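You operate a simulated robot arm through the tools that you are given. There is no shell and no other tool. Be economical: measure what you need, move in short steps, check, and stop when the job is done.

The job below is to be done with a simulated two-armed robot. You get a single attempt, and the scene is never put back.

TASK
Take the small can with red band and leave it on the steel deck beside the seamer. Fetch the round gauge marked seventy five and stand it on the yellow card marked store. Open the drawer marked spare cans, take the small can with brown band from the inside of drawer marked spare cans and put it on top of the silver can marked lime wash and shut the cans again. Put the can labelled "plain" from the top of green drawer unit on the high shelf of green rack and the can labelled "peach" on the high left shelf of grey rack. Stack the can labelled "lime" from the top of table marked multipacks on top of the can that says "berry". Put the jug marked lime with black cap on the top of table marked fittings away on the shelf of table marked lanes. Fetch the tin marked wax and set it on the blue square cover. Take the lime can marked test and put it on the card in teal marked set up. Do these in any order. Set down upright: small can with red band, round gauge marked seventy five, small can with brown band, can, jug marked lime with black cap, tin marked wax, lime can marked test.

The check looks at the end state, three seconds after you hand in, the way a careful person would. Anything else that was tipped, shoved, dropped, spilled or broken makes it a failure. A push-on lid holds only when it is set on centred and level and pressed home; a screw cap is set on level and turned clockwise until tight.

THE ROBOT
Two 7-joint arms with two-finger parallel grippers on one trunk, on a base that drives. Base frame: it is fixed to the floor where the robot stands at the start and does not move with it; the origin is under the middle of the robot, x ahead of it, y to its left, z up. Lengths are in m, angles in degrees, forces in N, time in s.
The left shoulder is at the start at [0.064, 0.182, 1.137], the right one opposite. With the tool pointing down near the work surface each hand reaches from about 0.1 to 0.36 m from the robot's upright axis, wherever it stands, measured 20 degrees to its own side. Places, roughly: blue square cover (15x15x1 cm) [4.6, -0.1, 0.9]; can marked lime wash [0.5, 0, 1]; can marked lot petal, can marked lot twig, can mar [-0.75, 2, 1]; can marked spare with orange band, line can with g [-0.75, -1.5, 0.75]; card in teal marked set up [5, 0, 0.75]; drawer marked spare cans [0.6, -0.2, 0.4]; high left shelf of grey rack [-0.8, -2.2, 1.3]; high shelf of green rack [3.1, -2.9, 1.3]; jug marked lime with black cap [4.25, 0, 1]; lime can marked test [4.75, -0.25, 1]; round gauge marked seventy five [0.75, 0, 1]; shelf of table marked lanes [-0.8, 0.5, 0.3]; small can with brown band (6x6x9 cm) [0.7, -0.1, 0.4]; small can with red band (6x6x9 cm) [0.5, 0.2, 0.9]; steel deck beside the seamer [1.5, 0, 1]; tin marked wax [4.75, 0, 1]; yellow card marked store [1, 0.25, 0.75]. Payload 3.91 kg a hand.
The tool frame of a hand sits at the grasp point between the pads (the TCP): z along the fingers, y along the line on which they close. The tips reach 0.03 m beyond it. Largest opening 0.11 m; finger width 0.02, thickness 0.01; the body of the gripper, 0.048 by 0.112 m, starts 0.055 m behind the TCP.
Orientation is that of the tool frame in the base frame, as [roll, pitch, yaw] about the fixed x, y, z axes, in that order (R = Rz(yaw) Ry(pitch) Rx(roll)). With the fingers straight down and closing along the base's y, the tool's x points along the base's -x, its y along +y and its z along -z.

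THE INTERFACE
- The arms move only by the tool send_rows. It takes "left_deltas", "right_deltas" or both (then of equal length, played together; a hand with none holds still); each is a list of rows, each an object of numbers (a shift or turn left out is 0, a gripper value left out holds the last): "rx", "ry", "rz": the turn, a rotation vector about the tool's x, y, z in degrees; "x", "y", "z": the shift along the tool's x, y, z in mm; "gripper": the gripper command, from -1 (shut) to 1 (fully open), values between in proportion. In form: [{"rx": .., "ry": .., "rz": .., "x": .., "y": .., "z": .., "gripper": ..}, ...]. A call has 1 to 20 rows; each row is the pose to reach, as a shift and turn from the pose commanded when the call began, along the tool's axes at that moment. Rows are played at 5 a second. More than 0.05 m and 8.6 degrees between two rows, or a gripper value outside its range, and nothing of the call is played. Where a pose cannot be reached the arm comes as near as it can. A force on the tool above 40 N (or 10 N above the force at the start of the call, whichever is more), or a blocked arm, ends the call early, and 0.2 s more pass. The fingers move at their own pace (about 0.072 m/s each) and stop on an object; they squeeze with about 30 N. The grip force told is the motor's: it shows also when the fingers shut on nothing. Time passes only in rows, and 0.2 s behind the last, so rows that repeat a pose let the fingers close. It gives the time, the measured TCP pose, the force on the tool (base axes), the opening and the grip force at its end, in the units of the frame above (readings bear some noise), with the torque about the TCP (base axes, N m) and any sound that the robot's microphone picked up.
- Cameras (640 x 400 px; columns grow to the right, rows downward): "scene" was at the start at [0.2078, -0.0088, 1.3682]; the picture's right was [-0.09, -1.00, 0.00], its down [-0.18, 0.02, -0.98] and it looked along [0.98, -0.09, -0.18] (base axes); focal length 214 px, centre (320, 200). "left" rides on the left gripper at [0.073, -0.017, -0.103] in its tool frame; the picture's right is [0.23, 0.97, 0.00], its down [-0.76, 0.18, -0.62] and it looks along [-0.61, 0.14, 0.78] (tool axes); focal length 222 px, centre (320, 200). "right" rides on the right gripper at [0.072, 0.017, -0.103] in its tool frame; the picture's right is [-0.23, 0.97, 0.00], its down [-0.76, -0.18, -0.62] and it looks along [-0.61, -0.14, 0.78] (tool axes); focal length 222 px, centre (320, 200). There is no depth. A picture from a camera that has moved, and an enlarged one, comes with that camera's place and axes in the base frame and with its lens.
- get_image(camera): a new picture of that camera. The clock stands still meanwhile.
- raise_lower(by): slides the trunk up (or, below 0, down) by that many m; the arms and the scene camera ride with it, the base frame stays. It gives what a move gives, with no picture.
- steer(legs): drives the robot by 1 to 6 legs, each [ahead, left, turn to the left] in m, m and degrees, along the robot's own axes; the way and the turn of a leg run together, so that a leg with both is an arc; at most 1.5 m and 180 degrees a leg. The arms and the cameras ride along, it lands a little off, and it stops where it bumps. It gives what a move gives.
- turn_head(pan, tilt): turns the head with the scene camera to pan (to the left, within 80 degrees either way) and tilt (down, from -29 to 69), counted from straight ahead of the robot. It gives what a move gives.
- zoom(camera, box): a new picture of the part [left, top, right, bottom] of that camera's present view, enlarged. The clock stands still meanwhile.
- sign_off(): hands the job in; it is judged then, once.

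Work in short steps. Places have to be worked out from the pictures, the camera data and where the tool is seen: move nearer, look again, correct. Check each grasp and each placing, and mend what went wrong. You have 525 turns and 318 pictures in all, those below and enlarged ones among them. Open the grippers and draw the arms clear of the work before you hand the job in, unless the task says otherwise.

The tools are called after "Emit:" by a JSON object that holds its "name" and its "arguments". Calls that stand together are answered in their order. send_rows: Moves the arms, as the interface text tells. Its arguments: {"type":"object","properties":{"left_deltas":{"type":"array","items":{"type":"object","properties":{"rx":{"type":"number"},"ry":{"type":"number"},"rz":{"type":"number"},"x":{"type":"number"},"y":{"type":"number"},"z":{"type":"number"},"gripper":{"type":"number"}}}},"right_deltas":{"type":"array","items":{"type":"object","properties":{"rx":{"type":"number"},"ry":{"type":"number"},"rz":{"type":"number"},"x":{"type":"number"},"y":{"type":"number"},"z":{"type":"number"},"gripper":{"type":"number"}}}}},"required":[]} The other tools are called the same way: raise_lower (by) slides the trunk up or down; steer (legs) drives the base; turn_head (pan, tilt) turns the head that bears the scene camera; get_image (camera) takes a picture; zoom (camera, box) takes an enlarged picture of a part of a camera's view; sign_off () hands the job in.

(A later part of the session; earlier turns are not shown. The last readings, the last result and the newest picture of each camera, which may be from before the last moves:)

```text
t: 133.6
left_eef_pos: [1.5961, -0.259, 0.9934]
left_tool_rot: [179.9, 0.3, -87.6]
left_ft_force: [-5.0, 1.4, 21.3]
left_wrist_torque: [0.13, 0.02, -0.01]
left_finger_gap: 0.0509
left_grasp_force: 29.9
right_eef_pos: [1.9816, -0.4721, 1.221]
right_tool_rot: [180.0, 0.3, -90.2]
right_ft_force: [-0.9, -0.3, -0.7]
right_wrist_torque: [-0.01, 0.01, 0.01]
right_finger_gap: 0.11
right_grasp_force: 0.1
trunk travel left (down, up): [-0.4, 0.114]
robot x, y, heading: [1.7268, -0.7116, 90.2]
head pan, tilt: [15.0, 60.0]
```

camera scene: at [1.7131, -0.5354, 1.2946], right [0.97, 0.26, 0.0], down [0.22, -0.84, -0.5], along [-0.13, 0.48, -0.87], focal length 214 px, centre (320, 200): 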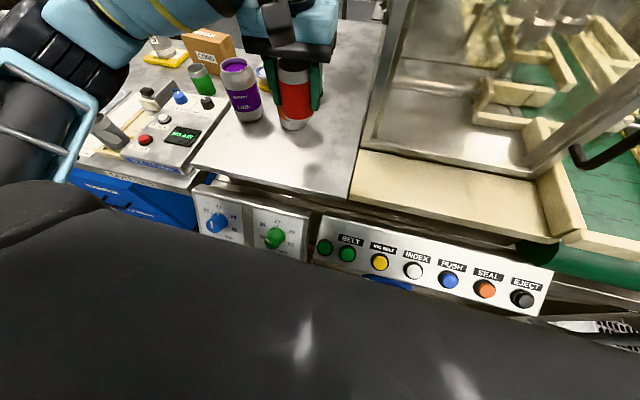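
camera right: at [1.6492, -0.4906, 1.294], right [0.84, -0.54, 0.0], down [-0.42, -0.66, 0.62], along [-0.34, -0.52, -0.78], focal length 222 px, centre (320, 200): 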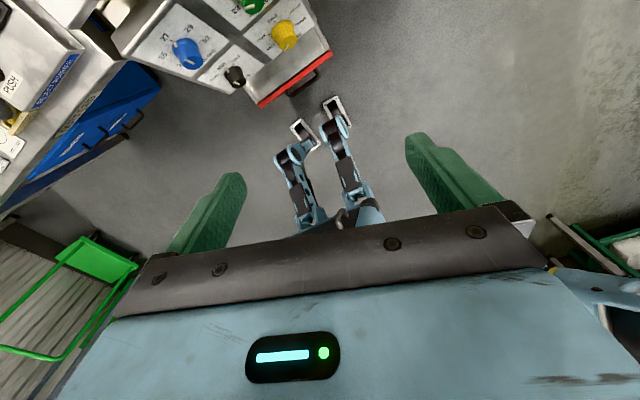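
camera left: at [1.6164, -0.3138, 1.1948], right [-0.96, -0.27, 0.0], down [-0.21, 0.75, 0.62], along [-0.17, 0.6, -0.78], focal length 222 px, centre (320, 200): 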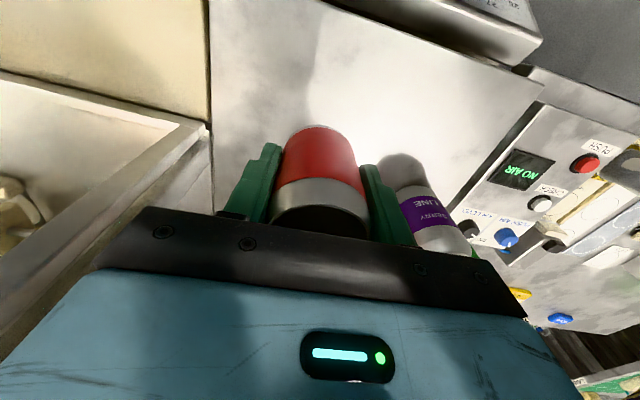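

Contact at 21 N: the can stands on the deck. Ease up 2 mm, release, and rise.

Emit:
{"name": "send_rows", "arguments": {"left_deltas": [{"z": -2}, {"z": -2, "gripper": 0.5}, {"z": -2, "gripper": 0.5}, {"z": -2, "gripper": 0.5}, {"z": -2, "gripper": 0.5}]}}

Emit:
{"name": "send_rows", "arguments": {"left_deltas": [{"z": -30}, {"z": -60}, {"z": -90}, {"z": -110}]}}

Emit:
{"name": "get_image", "arguments": {"camera": "left"}}

Emit:
{"name": "get_image", "arguments": {"camera": "scene"}}

```text
t: 134.8
left_eef_pos: [1.5955, -0.2582, 0.9936]
left_tool_rot: [179.8, 0.0, -87.7]
left_ft_force: [0.4, 0.4, -0.7]
left_wrist_torque: [0.01, -0.01, 0.01]
left_finger_gap: 0.0826
left_grasp_force: 0.1
right_eef_pos: [1.9817, -0.469, 1.2194]
right_tool_rot: [179.9, 0.2, -90.2]
right_ft_force: [0.0, -0.1, -0.5]
right_wrist_torque: [0.01, 0.0, -0.05]
right_finger_gap: 0.11
right_grasp_force: 0.0
trunk travel left (down, up): [-0.4, 0.114]
robot x, y, heading: [1.7285, -0.7142, 89.7]
head pan, tilt: [15.0, 60.0]
```

```text
t: 135.8
left_eef_pos: [1.5958, -0.2583, 1.1026]
left_tool_rot: [179.9, 0.0, -87.6]
left_ft_force: [0.4, 0.3, 0.4]
left_wrist_torque: [-0.01, 0.02, 0.0]
left_finger_gap: 0.0827
left_grasp_force: 0.1
right_eef_pos: [1.9807, -0.4705, 1.2199]
right_tool_rot: [179.9, 0.1, -90.2]
right_ft_force: [0.4, 0.4, 0.9]
right_wrist_torque: [0.0, 0.01, -0.03]
right_finger_gap: 0.11
right_grasp_force: 0.0
trunk travel left (down, up): [-0.4, 0.114]
robot x, y, heading: [1.731, -0.7146, 90.1]
head pan, tilt: [15.0, 60.0]
```

```text
266 pictures are left
camera left: at [1.6172, -0.3291, 1.2057], right [-0.96, -0.27, 0.0], down [-0.21, 0.75, 0.62], along [-0.17, 0.6, -0.78], focal length 222 px, centre (320, 200)
```

left: 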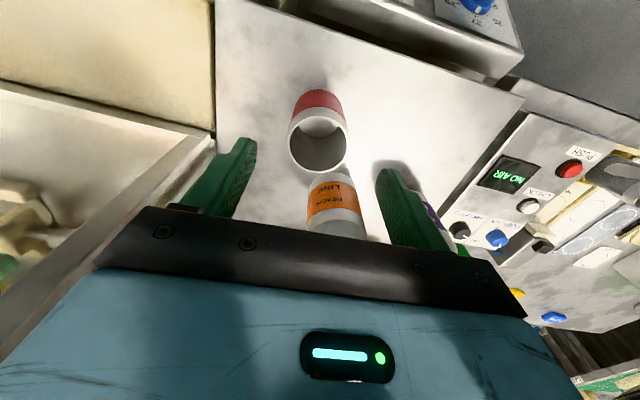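

```text
265 pictures are left
camera scene: at [1.7135, -0.5353, 1.2946], right [0.97, 0.26, 0.0], down [0.22, -0.84, -0.5], along [-0.13, 0.48, -0.87], focal length 214 px, centre (320, 200)
```

scene: 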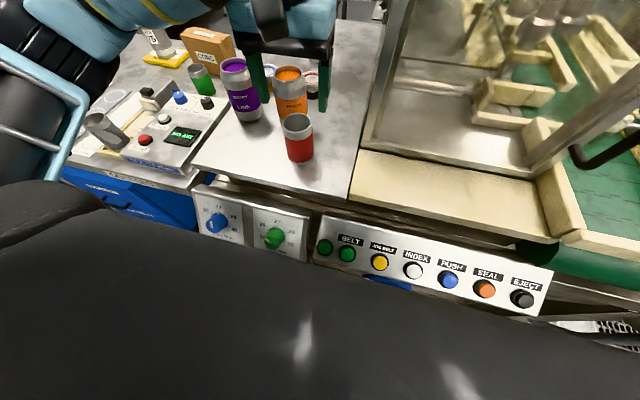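

Red can is standing on the deck. I'll read the labels on the other cans here for later, then pull the hand back.

Emit:
{"name": "zoom", "arguments": {"camera": "scene", "box": [210, 50, 330, 170]}}

Emit:
{"name": "send_rows", "arguments": {"left_deltas": [{"x": 30, "y": 20, "gripper": 1}, {"x": 60, "y": 45, "gripper": 1}, {"x": 90, "y": 70, "gripper": 1}, {"x": 110, "y": 100, "gripper": 1}, {"x": 110, "y": 110, "z": -40, "gripper": 1}, {"x": 110, "y": 110, "z": -80, "gripper": 1}]}}

```text
3.33 times, centred on (270, 110) of scene
camera zoom: at [1.7135, -0.5353, 1.2946], right [0.97, 0.26, 0.0], down [0.22, -0.84, -0.5], along [-0.13, 0.48, -0.87], focal length 715 px, centre (487, 500)
```

zoom: 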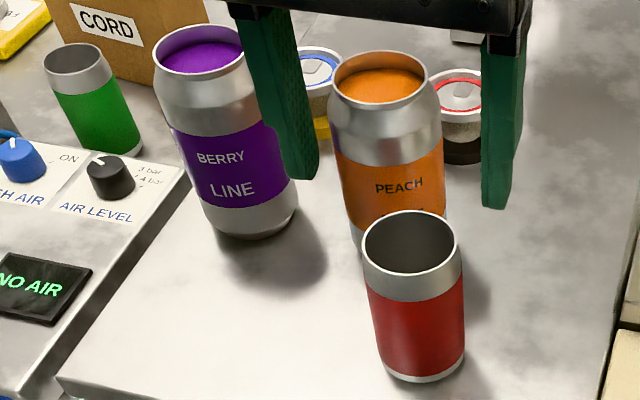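

```text
t: 137.2
left_eef_pos: [1.4904, -0.3703, 1.1835]
left_tool_rot: [179.8, -0.1, -87.7]
left_ft_force: [-0.1, -1.4, -0.9]
left_wrist_torque: [0.02, 0.03, -0.01]
left_finger_gap: 0.1098
left_grasp_force: 0.0
right_eef_pos: [1.9831, -0.4701, 1.2203]
right_tool_rot: [179.8, 0.1, -90.2]
right_ft_force: [-0.4, 0.3, -0.9]
right_wrist_torque: [0.04, 0.01, 0.0]
right_finger_gap: 0.1102
right_grasp_force: 0.0
trunk travel left (down, up): [-0.4, 0.114]
robot x, y, heading: [1.7286, -0.716, 90.1]
head pan, tilt: [15.0, 60.0]
```

Those are "BERRY LINE" and "PEACH LINE" samples on the seamer; I'll see whether they're the ones meant later. Now to the spare-cans drawer: back off and strafe left along the table.

Emit:
{"name": "steer", "arguments": {"legs": [[-0.3, 0, 0], [0, 1.05, 0]]}}

Emit:
{"name": "turn_head", "arguments": {"pan": 0, "tilt": 45}}

Emit:
{"name": "get_image", "arguments": {"camera": "scene"}}

```text
t: 148.4
left_eef_pos: [0.4303, -0.6951, 1.184]
left_tool_rot: [179.8, 0.0, -86.0]
left_ft_force: [-1.2, 0.3, 0.3]
left_wrist_torque: [0.02, -0.03, 0.0]
left_finger_gap: 0.1098
left_grasp_force: 0.0
right_eef_pos: [0.9228, -0.7807, 1.2208]
right_tool_rot: [179.9, 0.1, -88.6]
right_ft_force: [0.3, -0.7, -0.4]
right_wrist_torque: [0.02, 0.0, 0.0]
right_finger_gap: 0.11
right_grasp_force: 0.0
trunk travel left (down, up): [-0.4, 0.114]
robot x, y, heading: [0.679, -1.0281, 91.5]
head pan, tilt: [15.0, 60.0]
```

```text
t: 149.2
left_eef_pos: [0.4305, -0.6944, 1.1818]
left_tool_rot: [179.8, 0.0, -86.0]
left_ft_force: [0.4, 0.3, -0.3]
left_wrist_torque: [-0.01, 0.02, 0.02]
left_finger_gap: 0.1098
left_grasp_force: 0.0
right_eef_pos: [0.9224, -0.7811, 1.2197]
right_tool_rot: [179.9, 0.1, -88.7]
right_ft_force: [0.4, 0.2, 0.1]
right_wrist_torque: [0.0, 0.02, 0.01]
right_finger_gap: 0.1099
right_grasp_force: 0.0
trunk travel left (down, up): [-0.4, 0.114]
robot x, y, heading: [0.6754, -1.0344, 91.6]
head pan, tilt: [0.0, 45.0]
```

```text
263 pictures are left
camera scene: at [0.6736, -0.837, 1.314], right [1.0, 0.03, 0.0], down [0.02, -0.71, -0.71], along [-0.02, 0.71, -0.71], focal length 214 px, centre (320, 200)
```

scene: 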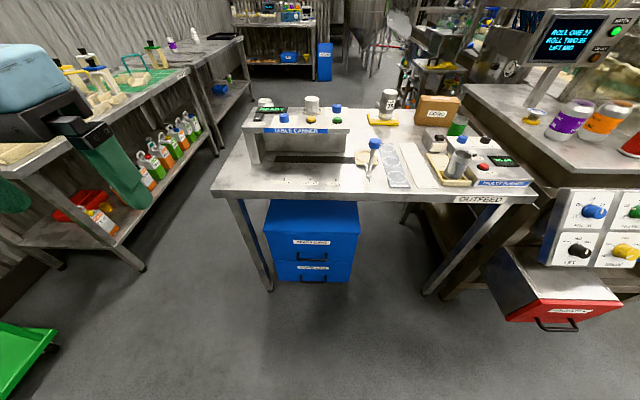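

Here are the two blue drawers; I'll zoom to read labels and find handles.

Emit:
{"name": "zoom", "arguments": {"camera": "scene", "box": [240, 180, 400, 300]}}

Emit:
{"name": "zoom", "arguments": {"camera": "scene", "box": [0, 0, 260, 160]}}

```text
3.33 times, centred on (320, 240) of scene
camera zoom: at [0.6736, -0.837, 1.314], right [1.0, 0.03, 0.0], down [0.02, -0.71, -0.71], along [-0.02, 0.71, -0.71], focal length 715 px, centre (320, 67)
```

zoom: 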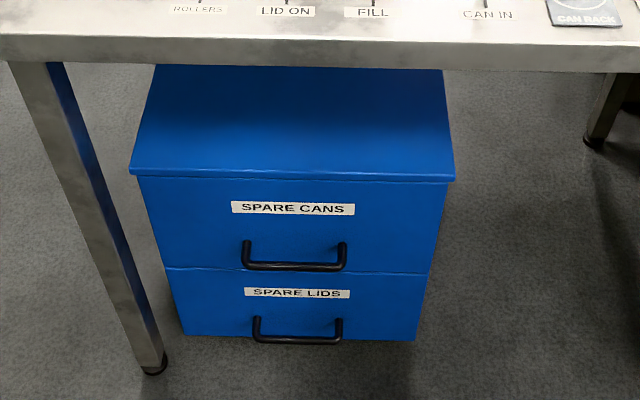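

```text
2.46 times, centred on (130, 80) of scene
camera zoom: at [0.6736, -0.837, 1.314], right [1.0, 0.03, 0.0], down [0.02, -0.71, -0.71], along [-0.02, 0.71, -0.71], focal length 528 px, centre (788, 495)
```

zoom: 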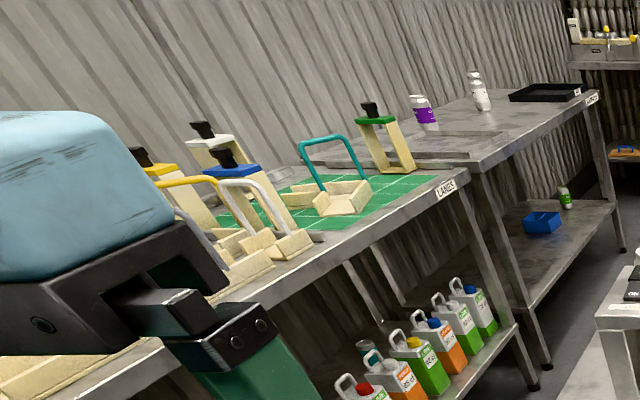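

"SPARE CANS" is the upper drawer; its handle bar is near (0.618, −0.29, 0.355). I'll strafe left for the right hand, lower the trunk and extend the right hand before tilting it forward.

Emit:
{"name": "steer", "arguments": {"legs": [[0, 0.25, -1.6]]}}

Emit:
{"name": "raise_lower", "arguments": {"by": -0.4}}

Emit:
{"name": "send_rows", "arguments": {"right_deltas": [{"x": -30, "z": 20}, {"x": -70, "z": 40}, {"x": -110, "z": 60}, {"x": -140, "z": 80}]}}

```text
t: 152.0
left_eef_pos: [0.1895, -0.688, 1.1829]
left_tool_rot: [179.8, 0.0, -87.9]
left_ft_force: [0.2, -0.2, 0.3]
left_wrist_torque: [0.03, 0.03, -0.01]
left_finger_gap: 0.1099
left_grasp_force: 0.1
right_eef_pos: [0.6794, -0.7922, 1.2195]
right_tool_rot: [179.8, 0.1, -90.6]
right_ft_force: [-0.4, -0.5, -1.4]
right_wrist_torque: [0.02, 0.0, -0.03]
right_finger_gap: 0.1097
right_grasp_force: 0.1
trunk travel left (down, up): [-0.4, 0.114]
robot x, y, heading: [0.427, -1.0326, 89.5]
head pan, tilt: [0.0, 45.0]
```

```text
t: 155.8
left_eef_pos: [0.189, -0.689, 0.7827]
left_tool_rot: [179.8, 0.0, -87.9]
left_ft_force: [-0.2, -0.1, 0.4]
left_wrist_torque: [0.0, 0.04, -0.04]
left_finger_gap: 0.1102
left_grasp_force: 0.0
right_eef_pos: [0.6805, -0.7926, 0.8191]
right_tool_rot: [179.8, 0.1, -90.7]
right_ft_force: [-0.2, -0.1, -0.3]
right_wrist_torque: [-0.04, -0.03, -0.01]
right_finger_gap: 0.1102
right_grasp_force: 0.0
trunk travel left (down, up): [0.0, 0.514]
robot x, y, heading: [0.4274, -1.0343, 89.5]
head pan, tilt: [0.0, 45.0]
```

```text
t: 156.8
left_eef_pos: [0.1908, -0.6878, 0.7827]
left_tool_rot: [179.8, -0.1, -87.8]
left_ft_force: [0.3, 0.3, 0.0]
left_wrist_torque: [-0.02, 0.02, 0.01]
left_finger_gap: 0.11
left_grasp_force: 0.0
right_eef_pos: [0.6799, -0.6508, 0.7403]
right_tool_rot: [179.8, 0.1, -90.6]
right_ft_force: [0.1, -0.9, 1.2]
right_wrist_torque: [-0.03, 0.01, -0.03]
right_finger_gap: 0.1101
right_grasp_force: 0.0
trunk travel left (down, up): [0.0, 0.514]
robot x, y, heading: [0.4266, -1.0353, 89.4]
head pan, tilt: [0.0, 45.0]
```

Trunk is down. Now pitch the right hand forward by 90° in steps.

Emit:
{"name": "send_rows", "arguments": {"right_deltas": [{"ry": -8}, {"ry": -16}, {"ry": -24}, {"ry": -32}, {"ry": -40}, {"ry": -48}, {"ry": -56}, {"ry": -64}, {"ry": -72}, {"ry": -80}, {"ry": -88}, {"ry": -90}]}}

Emit:
{"name": "send_rows", "arguments": {"right_deltas": [{"rz": 8}, {"rz": 16}, {"rz": 24}, {"rz": 32}, {"rz": 40}, {"rz": 48}, {"rz": 56}, {"rz": 64}, {"rz": 72}, {"rz": 80}, {"rz": 88}, {"rz": 90}]}}

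Emit:
{"name": "get_image", "arguments": {"camera": "scene"}}

Emit:
{"name": "get_image", "arguments": {"camera": "right"}}

```text
t: 159.6
left_eef_pos: [0.1887, -0.6896, 0.7839]
left_tool_rot: [179.8, 0.0, -87.9]
left_ft_force: [0.9, 0.8, -0.6]
left_wrist_torque: [0.03, 0.02, -0.02]
left_finger_gap: 0.1101
left_grasp_force: 0.0
right_eef_pos: [0.6299, -0.4902, 0.8907]
right_tool_rot: [138.4, 85.6, -140.5]
right_ft_force: [0.2, 0.6, 0.0]
right_wrist_torque: [-0.04, 0.06, 0.01]
right_finger_gap: 0.1099
right_grasp_force: 0.0
right hand out of reach, approached as far as the arm can: row 2, 3, 4, 5, 6, 7, 8, 9, 10, 11, 12
trunk travel left (down, up): [0.0, 0.514]
robot x, y, heading: [0.4284, -1.0325, 89.4]
head pan, tilt: [0.0, 45.0]
stopped in row 12 (right hand): the arm was blocked; the commanded pose is now the measured one
```

```text
t: 162.2
left_eef_pos: [0.1897, -0.6889, 0.7823]
left_tool_rot: [179.8, -0.1, -87.9]
left_ft_force: [0.7, 0.2, -0.5]
left_wrist_torque: [-0.02, -0.02, -0.02]
left_finger_gap: 0.1098
left_grasp_force: 0.0
right_eef_pos: [0.6321, -0.4907, 0.8788]
right_tool_rot: [94.4, -1.5, 170.7]
right_ft_force: [-0.3, 0.8, -0.2]
right_wrist_torque: [-0.03, 0.0, 0.01]
right_finger_gap: 0.1101
right_grasp_force: 0.0
trunk travel left (down, up): [0.0, 0.514]
robot x, y, heading: [0.4275, -1.0346, 89.7]
head pan, tilt: [0.0, 45.0]
```

```text
260 pictures are left
camera scene: at [0.4142, -0.7058, 0.901], right [0.98, 0.18, 0.0], down [0.12, -0.64, -0.76], along [-0.14, 0.75, -0.65], focal length 214 px, centre (320, 200)
```

scene: 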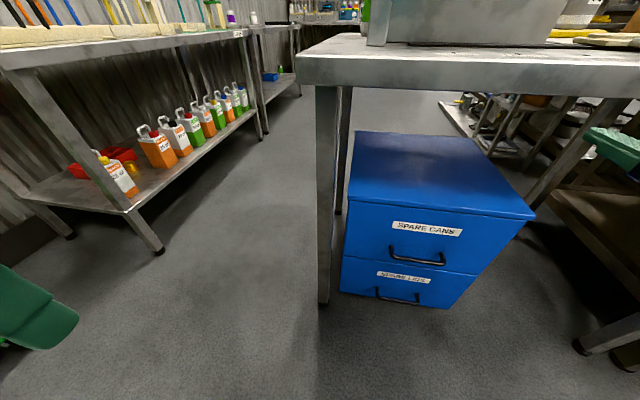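

```text
259 pictures are left
camera right: at [0.5459, -0.5793, 0.9061], right [0.26, 0.03, 0.96], down [0.65, -0.75, -0.15], along [0.72, 0.66, -0.22], focal length 222 px, centre (320, 200)
```

right: 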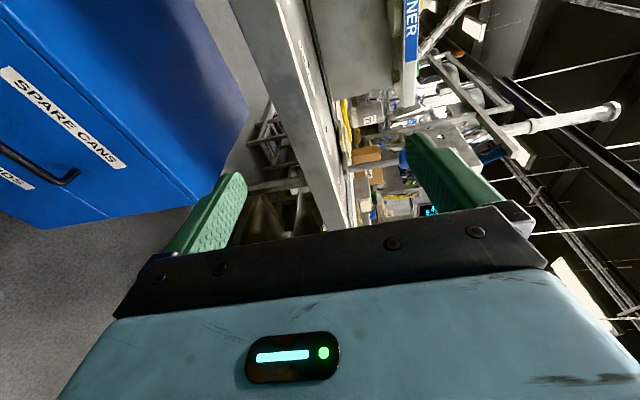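

The hand is now pointing forward with fingers closing vertically (about 9° off in yaw), though the arm is leaning on my head. I'll lower the hand toward handle height and straighten the yaw.

Emit:
{"name": "send_rows", "arguments": {"right_deltas": [{"y": -45, "ry": 2}, {"y": -90, "ry": 4}, {"y": -135, "ry": 6}, {"y": -180, "ry": 8}, {"y": -225, "ry": 9.3}, {"y": -270, "ry": 9.3}, {"y": -315, "ry": 9.3}, {"y": -360, "ry": 9.3}, {"y": -405, "ry": 9.3}, {"y": -450, "ry": 9.3}]}}

Emit:
{"name": "get_image", "arguments": {"camera": "scene"}}

Emit:
{"name": "get_image", "arguments": {"camera": "right"}}

```text
t: 164.4
left_eef_pos: [0.1897, -0.6887, 0.7829]
left_tool_rot: [179.9, -0.1, -88.0]
left_ft_force: [0.5, 0.7, 0.0]
left_wrist_torque: [-0.03, 0.0, 0.02]
left_finger_gap: 0.1097
left_grasp_force: 0.0
right_eef_pos: [0.5474, -0.4795, 0.6604]
right_tool_rot: [93.3, -1.8, -178.7]
right_ft_force: [0.0, 0.7, -0.6]
right_wrist_torque: [0.02, -0.01, 0.0]
right_finger_gap: 0.1097
right_grasp_force: 0.1
right hand out of reach, approached as far as the arm can: row 1, 2, 3, 4, 5, 6, 7, 8, 9, 10
trunk travel left (down, up): [0.0, 0.514]
robot x, y, heading: [0.4269, -1.0335, 89.8]
head pan, tilt: [0.0, 45.0]
```

```text
258 pictures are left
camera scene: at [0.4298, -0.708, 0.8942], right [1.0, -0.01, 0.0], down [0.0, -0.71, -0.71], along [0.0, 0.71, -0.71], focal length 214 px, centre (320, 200)
```

scene: 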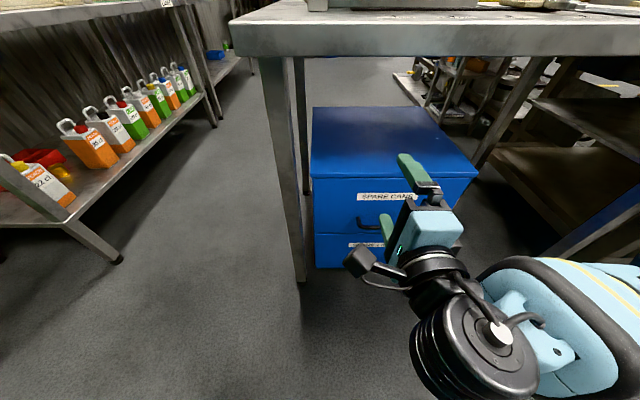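

```text
257 pictures are left
camera right: at [0.4788, -0.5835, 0.686], right [0.26, 0.06, 0.96], down [0.77, -0.61, -0.17], along [0.58, 0.79, -0.21], focal length 222 px, centre (320, 200)
```

right: 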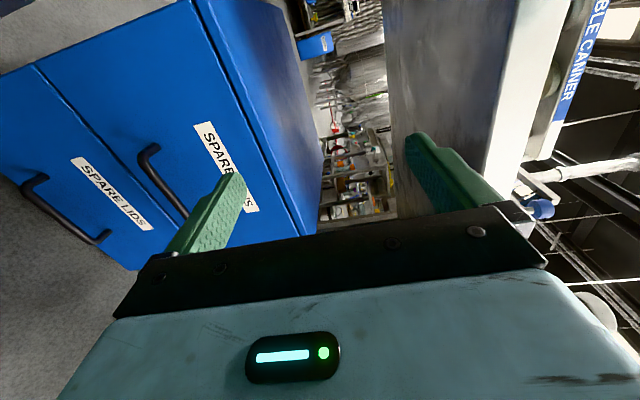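

Good posture. Continue lowering while drawing the hand back slightly.

Emit:
{"name": "send_rows", "arguments": {"right_deltas": [{"y": -30, "z": -20, "x": -10}, {"y": -70, "z": -40, "x": -20}, {"y": -110, "z": -60, "x": -30}, {"y": -150, "z": -80, "x": -40}, {"y": -190, "z": -90, "x": -50}, {"y": -230, "z": -90, "x": -60}, {"y": -270, "z": -90, "x": -65}, {"y": -305, "z": -90, "x": -70}]}}

Emit:
{"name": "get_image", "arguments": {"camera": "scene"}}

```text
t: 166.2
left_eef_pos: [0.1899, -0.6884, 0.7824]
left_tool_rot: [179.8, -0.1, -87.9]
left_ft_force: [-0.1, 0.1, 0.2]
left_wrist_torque: [-0.02, 0.03, -0.04]
left_finger_gap: 0.11
left_grasp_force: 0.1
right_eef_pos: [0.5372, -0.4875, 0.6566]
right_tool_rot: [93.3, -1.8, -178.7]
right_ft_force: [0.7, 0.8, 0.1]
right_wrist_torque: [0.03, 0.0, 0.0]
right_finger_gap: 0.1099
right_grasp_force: 0.1
right hand out of reach, approached as far as the arm can: row 1, 2, 3, 4, 5, 6, 7, 8
trunk travel left (down, up): [0.0, 0.514]
robot x, y, heading: [0.4297, -1.0347, 89.7]
head pan, tilt: [0.0, 45.0]
```

```text
256 pictures are left
camera scene: at [0.4298, -0.708, 0.8942], right [1.0, -0.01, 0.0], down [0.0, -0.71, -0.71], along [0.0, 0.71, -0.71], focal length 214 px, centre (320, 200)
```

scene: 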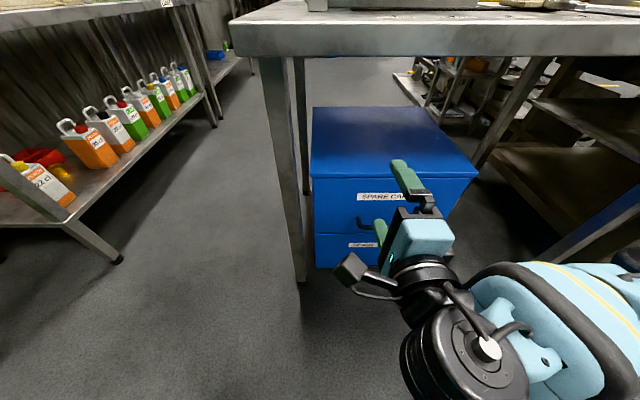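

The arm is stuck in this posture. I'll try going right and back first at the same height, then lower.

Emit:
{"name": "send_rows", "arguments": {"right_deltas": [{"x": -30, "z": -20}, {"x": -60, "z": -50}, {"x": -90, "z": -80}, {"x": -120, "z": -110}, {"x": -140, "z": -130}]}}

Emit:
{"name": "send_rows", "arguments": {"right_deltas": [{"y": -40}, {"y": -80}, {"y": -120}, {"y": -160}, {"y": -200}, {"y": -240}, {"y": -280}]}}

```text
t: 167.4
left_eef_pos: [0.1902, -0.6884, 0.7827]
left_tool_rot: [179.8, -0.2, -87.9]
left_ft_force: [-1.1, -0.2, 0.0]
left_wrist_torque: [0.0, 0.02, 0.01]
left_finger_gap: 0.1101
left_grasp_force: 0.1
right_eef_pos: [0.5529, -0.475, 0.6635]
right_tool_rot: [93.3, -1.9, -178.7]
right_ft_force: [-0.2, 1.0, -0.5]
right_wrist_torque: [0.0, 0.01, 0.02]
right_finger_gap: 0.11
right_grasp_force: 0.0
right hand out of reach, approached as far as the arm can: row 1, 2, 3, 4, 5
trunk travel left (down, up): [0.0, 0.514]
robot x, y, heading: [0.429, -1.0367, 89.5]
head pan, tilt: [0.0, 45.0]
```

```text
t: 169.0
left_eef_pos: [0.19, -0.689, 0.7828]
left_tool_rot: [179.8, -0.2, -87.9]
left_ft_force: [0.4, -1.1, -0.3]
left_wrist_torque: [-0.01, 0.02, 0.03]
left_finger_gap: 0.1102
left_grasp_force: 0.0
right_eef_pos: [0.5369, -0.4858, 0.6563]
right_tool_rot: [93.3, -1.7, -178.8]
right_ft_force: [-0.2, 0.0, 0.2]
right_wrist_torque: [-0.01, 0.01, -0.01]
right_finger_gap: 0.1097
right_grasp_force: 0.1
right hand out of reach, approached as far as the arm can: row 1, 2, 3, 4, 5, 6, 7
trunk travel left (down, up): [0.0, 0.514]
robot x, y, heading: [0.4281, -1.0381, 89.3]
head pan, tilt: [0.0, 45.0]
```

I'll try a compromise: tilt the hand 45° downward (rx +45) from here, which keeps the fingers closing across the bar, and then lower.

Emit:
{"name": "send_rows", "arguments": {"right_deltas": [{"rx": 8}, {"rx": 16}, {"rx": 24}, {"rx": 32}, {"rx": 40}, {"rx": 45}]}}

Emit:
{"name": "send_rows", "arguments": {"right_deltas": [{"y": -25, "z": 25}, {"y": -50, "z": 50}, {"y": -75, "z": 75}, {"y": -100, "z": 100}, {"y": -125, "z": 125}, {"y": -150, "z": 150}]}}

```text
t: 170.4
left_eef_pos: [0.1901, -0.6891, 0.7839]
left_tool_rot: [179.8, -0.1, -87.9]
left_ft_force: [-0.1, 0.0, 0.6]
left_wrist_torque: [0.02, 0.02, 0.01]
left_finger_gap: 0.1099
left_grasp_force: 0.2
right_eef_pos: [0.5451, -0.4777, 0.6678]
right_tool_rot: [138.3, -2.1, -178.6]
right_ft_force: [-0.1, 0.8, -0.5]
right_wrist_torque: [0.0, -0.02, -0.02]
right_finger_gap: 0.11
right_grasp_force: 0.1
right hand out of reach, approached as far as the arm can: row 3, 4, 5, 6
trunk travel left (down, up): [0.0, 0.514]
robot x, y, heading: [0.432, -1.0358, 89.6]
head pan, tilt: [0.0, 45.0]
```

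```text
t: 171.8
left_eef_pos: [0.1898, -0.6881, 0.7833]
left_tool_rot: [179.8, 0.0, -87.9]
left_ft_force: [-0.1, 0.4, -0.3]
left_wrist_torque: [0.02, 0.0, 0.0]
left_finger_gap: 0.1099
left_grasp_force: 0.0
right_eef_pos: [0.5573, -0.4364, 0.491]
right_tool_rot: [138.8, -1.6, -177.7]
right_ft_force: [0.8, 0.3, 0.8]
right_wrist_torque: [0.01, 0.02, 0.0]
right_finger_gap: 0.1099
right_grasp_force: 0.0
right hand out of reach, approached as far as the arm can: row 3, 4, 5, 6
trunk travel left (down, up): [0.0, 0.514]
robot x, y, heading: [0.4267, -1.0324, 89.8]
head pan, tilt: [0.0, 45.0]
```

It lowers when reach allows. I'll draw the hand back and down, then drive nearer.

Emit:
{"name": "send_rows", "arguments": {"right_deltas": [{"y": -40}, {"y": -80}, {"y": -120}, {"y": -160}, {"y": -192, "z": -8}]}}

Emit:
{"name": "get_image", "arguments": {"camera": "right"}}

```text
t: 173.0
left_eef_pos: [0.19, -0.689, 0.782]
left_tool_rot: [179.9, -0.1, -87.9]
left_ft_force: [-0.2, 0.3, -0.3]
left_wrist_torque: [-0.03, 0.02, -0.02]
left_finger_gap: 0.1105
left_grasp_force: 0.0
right_eef_pos: [0.6042, -0.4448, 0.483]
right_tool_rot: [138.6, -1.9, -178.2]
right_ft_force: [-0.4, -0.2, -1.1]
right_wrist_torque: [-0.03, 0.03, -0.01]
right_finger_gap: 0.1099
right_grasp_force: 0.1
right hand out of reach, approached as far as the arm can: row 1, 2, 3, 4, 5
trunk travel left (down, up): [0.0, 0.514]
robot x, y, heading: [0.431, -1.0328, 89.6]
head pan, tilt: [0.0, 45.0]
```

```text
255 pictures are left
camera right: at [0.5381, -0.5025, 0.5739], right [0.23, 0.74, 0.64], down [0.79, -0.52, 0.32], along [0.57, 0.43, -0.7], focal length 222 px, centre (320, 200)
```

right: 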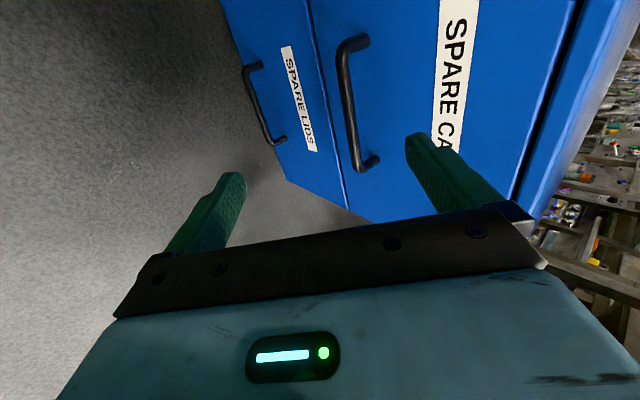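

Retracting is what this posture forbids; I'll try lowering with slight extension instead, toward handle height.

Emit:
{"name": "send_rows", "arguments": {"right_deltas": [{"y": -10, "z": 30}, {"y": -20, "z": 60}, {"y": -30, "z": 90}, {"y": -41, "z": 123}]}}

```text
t: 174.0
left_eef_pos: [0.1891, -0.6886, 0.7843]
left_tool_rot: [179.8, 0.0, -87.9]
left_ft_force: [0.1, 0.0, 0.6]
left_wrist_torque: [-0.01, -0.01, 0.02]
left_finger_gap: 0.1099
left_grasp_force: 0.0
right_eef_pos: [0.6083, -0.3662, 0.3896]
right_tool_rot: [138.9, -1.9, -178.2]
right_ft_force: [-1.3, 0.3, 0.2]
right_wrist_torque: [0.04, 0.01, 0.0]
right_finger_gap: 0.1098
right_grasp_force: 0.0
right hand out of reach, approached as far as the arm can: row 1, 2, 3, 4
trunk travel left (down, up): [0.0, 0.514]
robot x, y, heading: [0.4285, -1.0358, 89.9]
head pan, tilt: [0.0, 45.0]
```

It reaches with extension: now at (0.608, −0.366, 0.390). I'll part-close the gripper to ~5 cm and look for the bar.

Emit:
{"name": "send_rows", "arguments": {"right_deltas": [{"gripper": -0.1}, {"gripper": -0.1}, {"gripper": -0.1}]}}

Emit:
{"name": "get_image", "arguments": {"camera": "right"}}

Emit:
{"name": "get_image", "arguments": {"camera": "scene"}}

```text
t: 174.8
left_eef_pos: [0.1906, -0.6885, 0.7826]
left_tool_rot: [179.8, -0.1, -87.8]
left_ft_force: [0.3, 0.2, 0.7]
left_wrist_torque: [0.02, 0.0, 0.01]
left_finger_gap: 0.11
left_grasp_force: 0.0
right_eef_pos: [0.6081, -0.3663, 0.3905]
right_tool_rot: [138.8, -1.8, -178.0]
right_ft_force: [0.8, -0.9, -0.3]
right_wrist_torque: [0.02, -0.04, -0.02]
right_finger_gap: 0.0493
right_grasp_force: 0.1
trunk travel left (down, up): [0.0, 0.514]
robot x, y, heading: [0.4287, -1.0322, 89.5]
head pan, tilt: [0.0, 45.0]
```

```text
254 pictures are left
camera right: at [0.5406, -0.4247, 0.482], right [0.22, 0.74, 0.63], down [0.79, -0.52, 0.33], along [0.57, 0.43, -0.7], focal length 222 px, centre (320, 200)
```

right: 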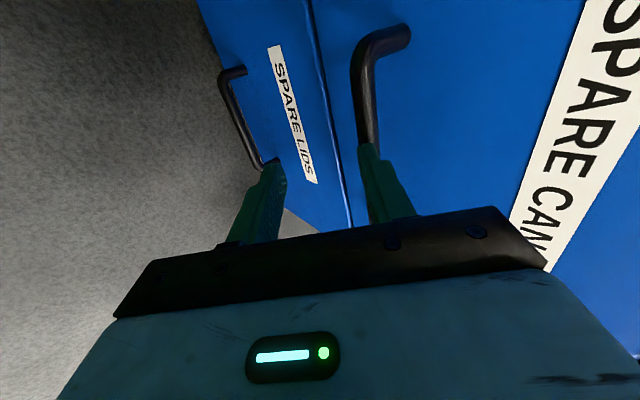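

```text
253 pictures are left
camera scene: at [0.4298, -0.708, 0.8942], right [1.0, -0.01, 0.0], down [0.0, -0.71, -0.71], along [0.0, 0.71, -0.71], focal length 214 px, centre (320, 200)
```

scene: 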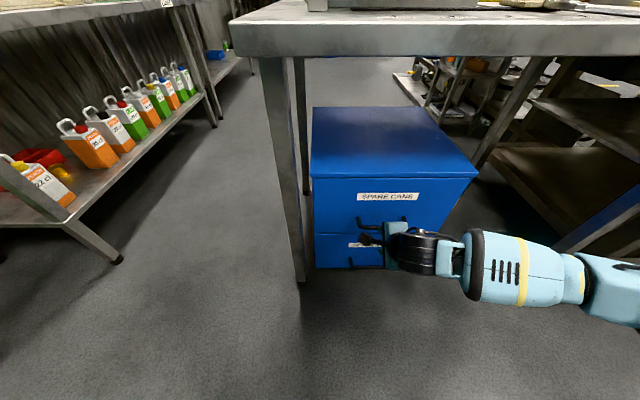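

The bar computes to about y≈−0.285, z≈0.36. I'll narrow the fingers to ~3 cm, align (tool y +41), then advance along the tool axis by 50 mm.

Emit:
{"name": "send_rows", "arguments": {"right_deltas": [{"y": 20, "gripper": -0.4}, {"y": 41, "gripper": -0.4}, {"y": 41, "z": 15, "gripper": -0.4}, {"y": 41, "z": 30, "gripper": -0.4}]}}

Emit:
{"name": "get_image", "arguments": {"camera": "right"}}

```text
t: 176.0
left_eef_pos: [0.1911, -0.6914, 0.7832]
left_tool_rot: [179.7, 0.1, -88.0]
left_ft_force: [0.1, -0.4, -0.2]
left_wrist_torque: [0.0, 0.01, -0.01]
left_finger_gap: 0.11
left_grasp_force: 0.0
right_eef_pos: [0.6096, -0.3165, 0.3948]
right_tool_rot: [137.9, -2.2, -178.6]
right_ft_force: [3.3, -25.5, 18.6]
right_wrist_torque: [0.61, -0.12, -0.32]
right_finger_gap: 0.0301
right_grasp_force: 0.1
trunk travel left (down, up): [0.0, 0.514]
robot x, y, heading: [0.4268, -1.0376, 89.5]
head pan, tilt: [0.0, 45.0]
stopped in row 4 (right hand): the force on the tool passed its limit at 48 N (the readings are from after the stop); the commanded pose is now the measured one
```

```text
252 pictures are left
camera right: at [0.5417, -0.3751, 0.4861], right [0.23, 0.73, 0.64], down [0.79, -0.53, 0.31], along [0.57, 0.43, -0.7], focal length 222 px, centre (320, 200)
```

right: 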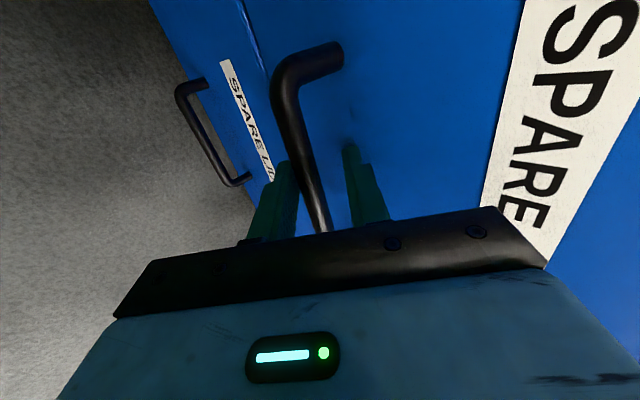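

The bar is between the fingers and the upper tip touched the drawer face (so the face is at y≈−0.278). Close on the bar.

Emit:
{"name": "send_rows", "arguments": {"right_deltas": [{"z": -3, "gripper": -1}, {"z": -3, "gripper": -1}, {"z": -3, "gripper": -1}, {"z": -3, "gripper": -1}]}}

Emit:
{"name": "get_image", "arguments": {"camera": "right"}}

```text
t: 177.0
left_eef_pos: [0.1908, -0.6876, 0.7816]
left_tool_rot: [179.8, -0.2, -88.1]
left_ft_force: [0.3, 0.5, 0.6]
left_wrist_torque: [-0.02, 0.0, 0.02]
left_finger_gap: 0.1101
left_grasp_force: 0.1
right_eef_pos: [0.6088, -0.3179, 0.3884]
right_tool_rot: [138.7, -2.1, -178.5]
right_ft_force: [-6.3, -2.5, -27.9]
right_wrist_torque: [-0.1, -0.96, 0.22]
right_finger_gap: 0.0139
right_grasp_force: 45.2
trunk travel left (down, up): [0.0, 0.514]
robot x, y, heading: [0.4285, -1.037, 90.0]
head pan, tilt: [0.0, 45.0]
```

```text
251 pictures are left
camera right: at [0.5417, -0.3758, 0.4798], right [0.23, 0.74, 0.63], down [0.79, -0.52, 0.32], along [0.57, 0.43, -0.7], focal length 222 px, centre (320, 200)
```

right: 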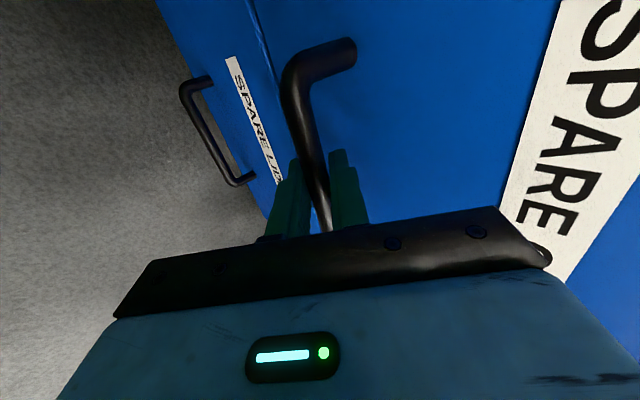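

The bar is gripped (gap 0.014). I'll back the base 0.12 m to draw the drawer and check.

Emit:
{"name": "steer", "arguments": {"legs": [[-0.12, 0, 0]]}}

Emit:
{"name": "get_image", "arguments": {"camera": "scene"}}

```text
t: 178.2
left_eef_pos: [0.1898, -0.8069, 0.7823]
left_tool_rot: [179.7, -0.2, -87.9]
left_ft_force: [-0.6, -0.1, 0.6]
left_wrist_torque: [0.01, -0.04, 0.05]
left_finger_gap: 0.1101
left_grasp_force: 0.0
right_eef_pos: [0.6082, -0.4353, 0.3865]
right_tool_rot: [138.7, -2.1, -178.4]
right_ft_force: [6.5, 1.0, -27.4]
right_wrist_torque: [-0.09, -0.23, 0.81]
right_finger_gap: 0.0139
right_grasp_force: 45.0
trunk travel left (down, up): [0.0, 0.514]
robot x, y, heading: [0.4249, -1.1551, 89.7]
head pan, tilt: [0.0, 45.0]
```

```text
250 pictures are left
camera scene: at [0.4294, -0.8256, 0.8934], right [1.0, 0.0, 0.0], down [0.0, -0.71, -0.71], along [0.0, 0.71, -0.71], focal length 214 px, centre (320, 200)
```

scene: 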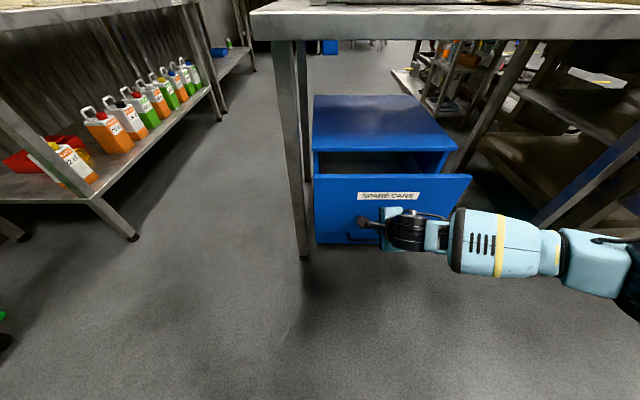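

The drawer is opening. Back a further 0.16 m.

Emit:
{"name": "steer", "arguments": {"legs": [[-0.16, 0, 0]]}}

Emit:
{"name": "get_image", "arguments": {"camera": "scene"}}

```text
t: 179.6
left_eef_pos: [0.1881, -0.9657, 0.7827]
left_tool_rot: [179.8, 0.0, -87.8]
left_ft_force: [-0.1, -0.2, 0.3]
left_wrist_torque: [0.01, 0.01, 0.0]
left_finger_gap: 0.11
left_grasp_force: 0.0
right_eef_pos: [0.6083, -0.5944, 0.3888]
right_tool_rot: [138.6, -1.8, -178.6]
right_ft_force: [10.3, -0.1, -13.3]
right_wrist_torque: [-0.06, -0.34, 0.77]
right_finger_gap: 0.014
right_grasp_force: 44.7
trunk travel left (down, up): [0.0, 0.514]
robot x, y, heading: [0.4237, -1.3112, 89.6]
head pan, tilt: [0.0, 45.0]
```

```text
249 pictures are left
camera scene: at [0.4283, -0.9841, 0.8938], right [1.0, 0.0, 0.0], down [0.0, -0.71, -0.71], along [0.0, 0.71, -0.71], focal length 214 px, centre (320, 200)
```

scene: 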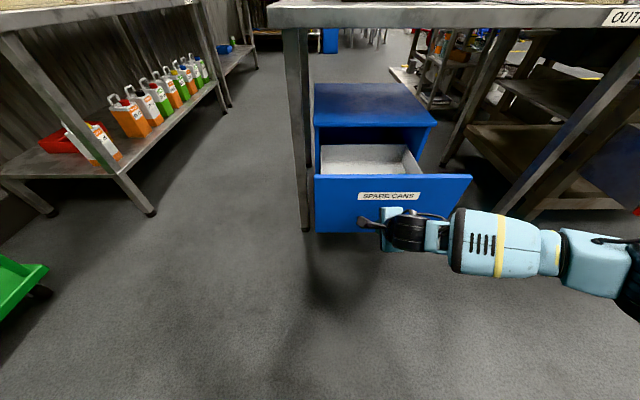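

Open ~0.28 m. I'll draw 6 cm more so the can clears the table edge, then release and back the hand off.

Emit:
{"name": "steer", "arguments": {"legs": [[-0.06, 0, 0]]}}

Emit:
{"name": "send_rows", "arguments": {"right_deltas": [{"gripper": -0.5}, {"gripper": -0.4}, {"gripper": -0.4}]}}

Emit:
{"name": "send_rows", "arguments": {"right_deltas": [{"z": -25}, {"z": -50}, {"z": -75}, {"z": -100}]}}

Emit:
{"name": "get_image", "arguments": {"camera": "scene"}}

```text
t: 180.6
left_eef_pos: [0.1882, -1.0059, 0.7831]
left_tool_rot: [179.9, -0.1, -87.9]
left_ft_force: [-0.9, 0.5, 0.0]
left_wrist_torque: [-0.02, -0.03, -0.02]
left_finger_gap: 0.1096
left_grasp_force: 0.1
right_eef_pos: [0.6098, -0.6299, 0.3928]
right_tool_rot: [137.6, -1.5, -178.6]
right_ft_force: [1.2, 0.0, 1.9]
right_wrist_torque: [0.0, -0.35, 0.08]
right_finger_gap: 0.0136
right_grasp_force: 45.2
trunk travel left (down, up): [0.0, 0.514]
robot x, y, heading: [0.426, -1.3523, 89.7]
head pan, tilt: [0.0, 45.0]
stopped in leg 1: the force on the tool passed its limit at 88 N (the readings are from after the stop); the commanded pose is now the measured one
```

```text
t: 181.3
left_eef_pos: [0.1882, -1.0065, 0.7827]
left_tool_rot: [179.9, -0.1, -87.7]
left_ft_force: [0.1, -0.1, 0.5]
left_wrist_torque: [0.01, 0.0, 0.02]
left_finger_gap: 0.1102
left_grasp_force: 0.0
right_eef_pos: [0.6098, -0.6294, 0.3935]
right_tool_rot: [137.8, -1.6, -178.6]
right_ft_force: [-0.4, 0.3, 0.3]
right_wrist_torque: [-0.03, 0.02, -0.04]
right_finger_gap: 0.033
right_grasp_force: 0.1
trunk travel left (down, up): [0.0, 0.514]
robot x, y, heading: [0.4219, -1.3521, 89.9]
head pan, tilt: [0.0, 45.0]
```

```text
t: 182.3
left_eef_pos: [0.187, -1.0051, 0.7834]
left_tool_rot: [179.8, -0.1, -87.8]
left_ft_force: [0.0, 0.6, 0.4]
left_wrist_torque: [-0.01, 0.0, 0.0]
left_finger_gap: 0.11
left_grasp_force: 0.0
right_eef_pos: [0.6155, -0.6963, 0.47]
right_tool_rot: [137.8, -1.6, -178.7]
right_ft_force: [0.6, 0.7, -0.6]
right_wrist_torque: [0.0, 0.0, -0.02]
right_finger_gap: 0.0329
right_grasp_force: 0.1
trunk travel left (down, up): [0.0, 0.514]
robot x, y, heading: [0.4267, -1.353, 89.8]
head pan, tilt: [0.0, 45.0]
```

```text
248 pictures are left
camera scene: at [0.4275, -1.0245, 0.8942], right [1.0, 0.0, 0.0], down [0.0, -0.71, -0.71], along [0.0, 0.71, -0.71], focal length 214 px, centre (320, 200)
```

scene: 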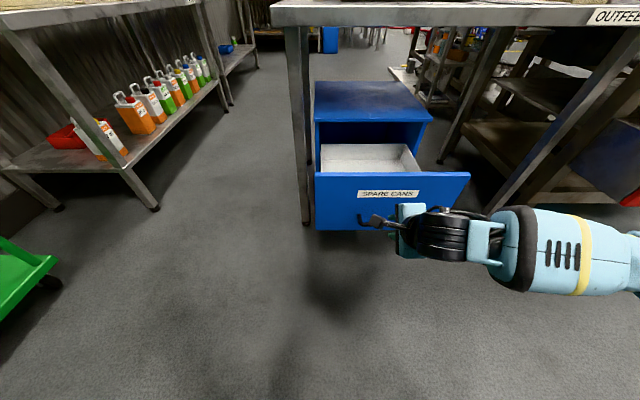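

The drawer reached its stop, open ~0.31 m. I'll raise the trunk, set the right hand back to pointing down, and look in from above.

Emit:
{"name": "raise_lower", "arguments": {"by": 0.4}}

Emit:
{"name": "send_rows", "arguments": {"right_deltas": [{"rx": 8, "gripper": 1}, {"rx": 16, "gripper": 1}, {"rx": 24, "gripper": 1}, {"rx": 32, "gripper": 1}, {"rx": 40, "gripper": 1}, {"rx": 42, "gripper": 1}]}}

Emit:
{"name": "get_image", "arguments": {"camera": "scene"}}

```text
t: 186.2
left_eef_pos: [0.1881, -1.0055, 1.1826]
left_tool_rot: [179.8, -0.1, -87.7]
left_ft_force: [-0.3, -0.5, 0.8]
left_wrist_torque: [0.02, 0.02, 0.04]
left_finger_gap: 0.1097
left_grasp_force: 0.0
right_eef_pos: [0.6136, -0.695, 0.8654]
right_tool_rot: [137.9, -1.6, -178.7]
right_ft_force: [0.0, 0.5, 0.1]
right_wrist_torque: [-0.03, 0.0, -0.02]
right_finger_gap: 0.0333
right_grasp_force: 0.1
trunk travel left (down, up): [-0.4, 0.114]
robot x, y, heading: [0.4275, -1.3494, 89.8]
head pan, tilt: [0.0, 45.0]
```

```text
t: 187.6
left_eef_pos: [0.1879, -1.0056, 1.1836]
left_tool_rot: [179.8, -0.1, -87.7]
left_ft_force: [-0.2, 0.8, 0.9]
left_wrist_torque: [0.02, 0.0, 0.04]
left_finger_gap: 0.1101
left_grasp_force: 0.0
right_eef_pos: [0.6491, -0.7479, 0.8806]
right_tool_rot: [179.8, -1.7, -178.5]
right_ft_force: [0.2, 0.0, -1.0]
right_wrist_torque: [0.0, 0.03, 0.01]
right_finger_gap: 0.1102
right_grasp_force: 0.0
right hand out of reach, approached as far as the arm can: row 2, 3, 4, 5, 6
trunk travel left (down, up): [-0.4, 0.114]
robot x, y, heading: [0.4243, -1.3509, 89.6]
head pan, tilt: [0.0, 45.0]
```

```text
247 pictures are left
camera scene: at [0.427, -1.1557, 1.3141], right [1.0, 0.0, 0.0], down [0.0, -0.71, -0.71], along [0.0, 0.71, -0.71], focal length 214 px, centre (320, 200)
```

scene: 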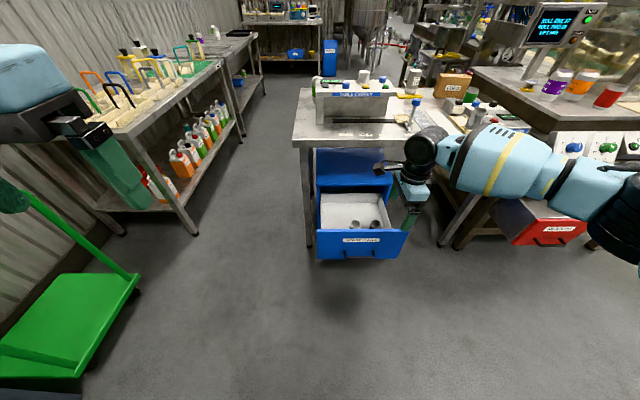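

Two cans are visible inside near the drawer's front. Zoom to read them.

Emit:
{"name": "zoom", "arguments": {"camera": "scene", "box": [300, 160, 420, 270]}}

Emit:
{"name": "get_image", "arguments": {"camera": "right"}}

```text
3.64 times, centred on (360, 215) of scene
camera zoom: at [0.427, -1.1557, 1.3141], right [1.0, 0.0, 0.0], down [0.0, -0.71, -0.71], along [0.0, 0.71, -0.71], focal length 780 px, centre (174, 146)
```

zoom: 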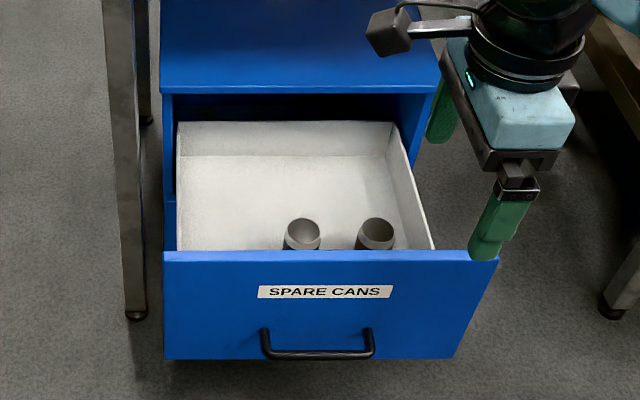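

```text
245 pictures are left
camera right: at [0.581, -0.7332, 0.9861], right [0.2, 0.98, 0.0], down [0.78, -0.16, 0.6], along [0.59, -0.13, -0.8], focal length 222 px, centre (320, 200)
```

right: 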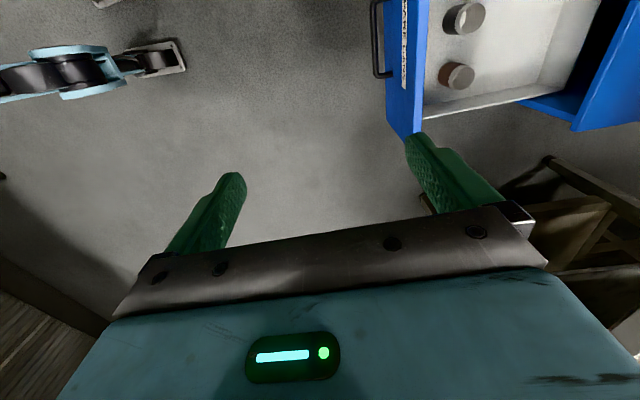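

The right-hand can is darker/brown; triangulated top at (0.705, −0.478, 0.471). I'll retract the hand, drive nearer and lower the trunk, then check the label from above.

Emit:
{"name": "send_rows", "arguments": {"right_deltas": [{"y": -40, "z": -20}, {"y": -80, "z": -40}, {"y": -120, "z": -50}, {"y": -150, "z": -60}]}}

Emit:
{"name": "steer", "arguments": {"legs": [[0.33, -0.07, 0]]}}

Emit:
{"name": "raise_lower", "arguments": {"by": -0.2}}

Emit:
{"name": "get_image", "arguments": {"camera": "right"}}

Emit:
{"name": "get_image", "arguments": {"camera": "scene"}}

```text
t: 188.6
left_eef_pos: [0.188, -1.0069, 1.1829]
left_tool_rot: [179.8, 0.0, -87.8]
left_ft_force: [0.0, -0.2, 0.0]
left_wrist_torque: [0.05, -0.01, -0.03]
left_finger_gap: 0.1104
left_grasp_force: 0.1
right_eef_pos: [0.6551, -0.8985, 0.9371]
right_tool_rot: [179.8, -1.6, -178.7]
right_ft_force: [0.7, -0.1, 0.3]
right_wrist_torque: [0.01, -0.02, -0.01]
right_finger_gap: 0.1099
right_grasp_force: 0.1
trunk travel left (down, up): [-0.4, 0.114]
robot x, y, heading: [0.4284, -1.353, 89.7]
head pan, tilt: [0.0, 45.0]
```

```text
t: 190.8
left_eef_pos: [0.258, -0.6742, 1.1828]
left_tool_rot: [179.7, -0.1, -87.8]
left_ft_force: [0.4, 0.1, -0.1]
left_wrist_torque: [-0.04, 0.01, 0.01]
left_finger_gap: 0.11
left_grasp_force: 0.1
right_eef_pos: [0.7283, -0.5676, 0.9368]
right_tool_rot: [179.7, -1.6, -178.7]
right_ft_force: [-0.2, 0.1, 0.0]
right_wrist_torque: [-0.01, 0.03, 0.01]
right_finger_gap: 0.11
right_grasp_force: 0.2
trunk travel left (down, up): [-0.4, 0.114]
robot x, y, heading: [0.4978, -1.0225, 89.8]
head pan, tilt: [0.0, 45.0]
```

```text
t: 193.0
left_eef_pos: [0.2594, -0.6763, 0.9827]
left_tool_rot: [180.0, 0.1, -87.9]
left_ft_force: [-0.4, 0.2, -0.2]
left_wrist_torque: [-0.01, -0.01, 0.01]
left_finger_gap: 0.1102
left_grasp_force: 0.1
right_eef_pos: [0.7285, -0.5682, 0.7382]
right_tool_rot: [179.8, -1.5, -178.6]
right_ft_force: [-0.2, -0.2, -0.3]
right_wrist_torque: [0.03, 0.03, 0.02]
right_finger_gap: 0.11
right_grasp_force: 0.1
trunk travel left (down, up): [-0.2, 0.314]
robot x, y, heading: [0.4959, -1.0194, 90.0]
head pan, tilt: [0.0, 45.0]
```

```text
244 pictures are left
camera right: at [0.6587, -0.5534, 0.8429], right [0.21, 0.98, 0.0], down [0.78, -0.16, 0.6], along [0.59, -0.13, -0.8], focal length 222 px, centre (320, 200)
```

right: 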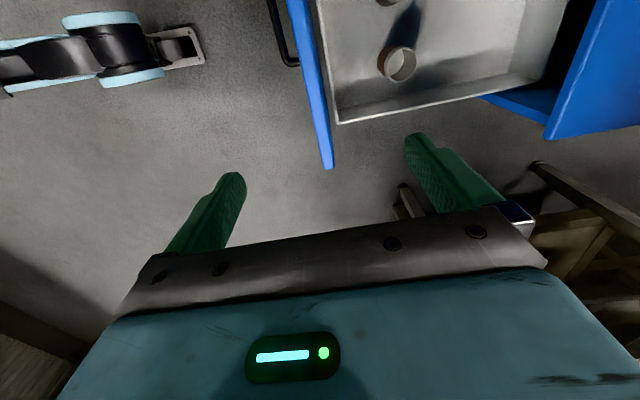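

```text
243 pictures are left
camera scene: at [0.4986, -0.7635, 1.1047], right [1.0, 0.0, 0.0], down [0.0, -0.71, -0.71], along [0.0, 0.71, -0.71], focal length 214 px, centre (320, 200)
```

scene: 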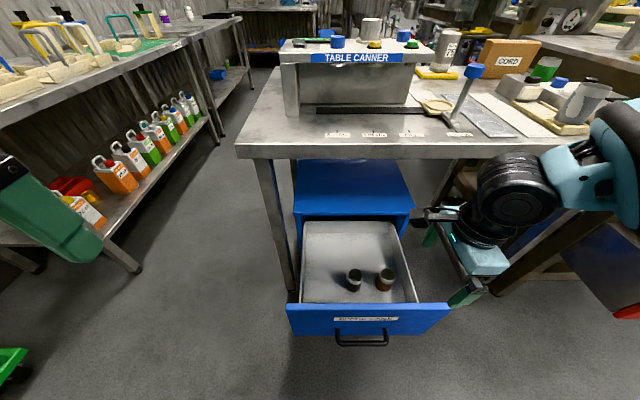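

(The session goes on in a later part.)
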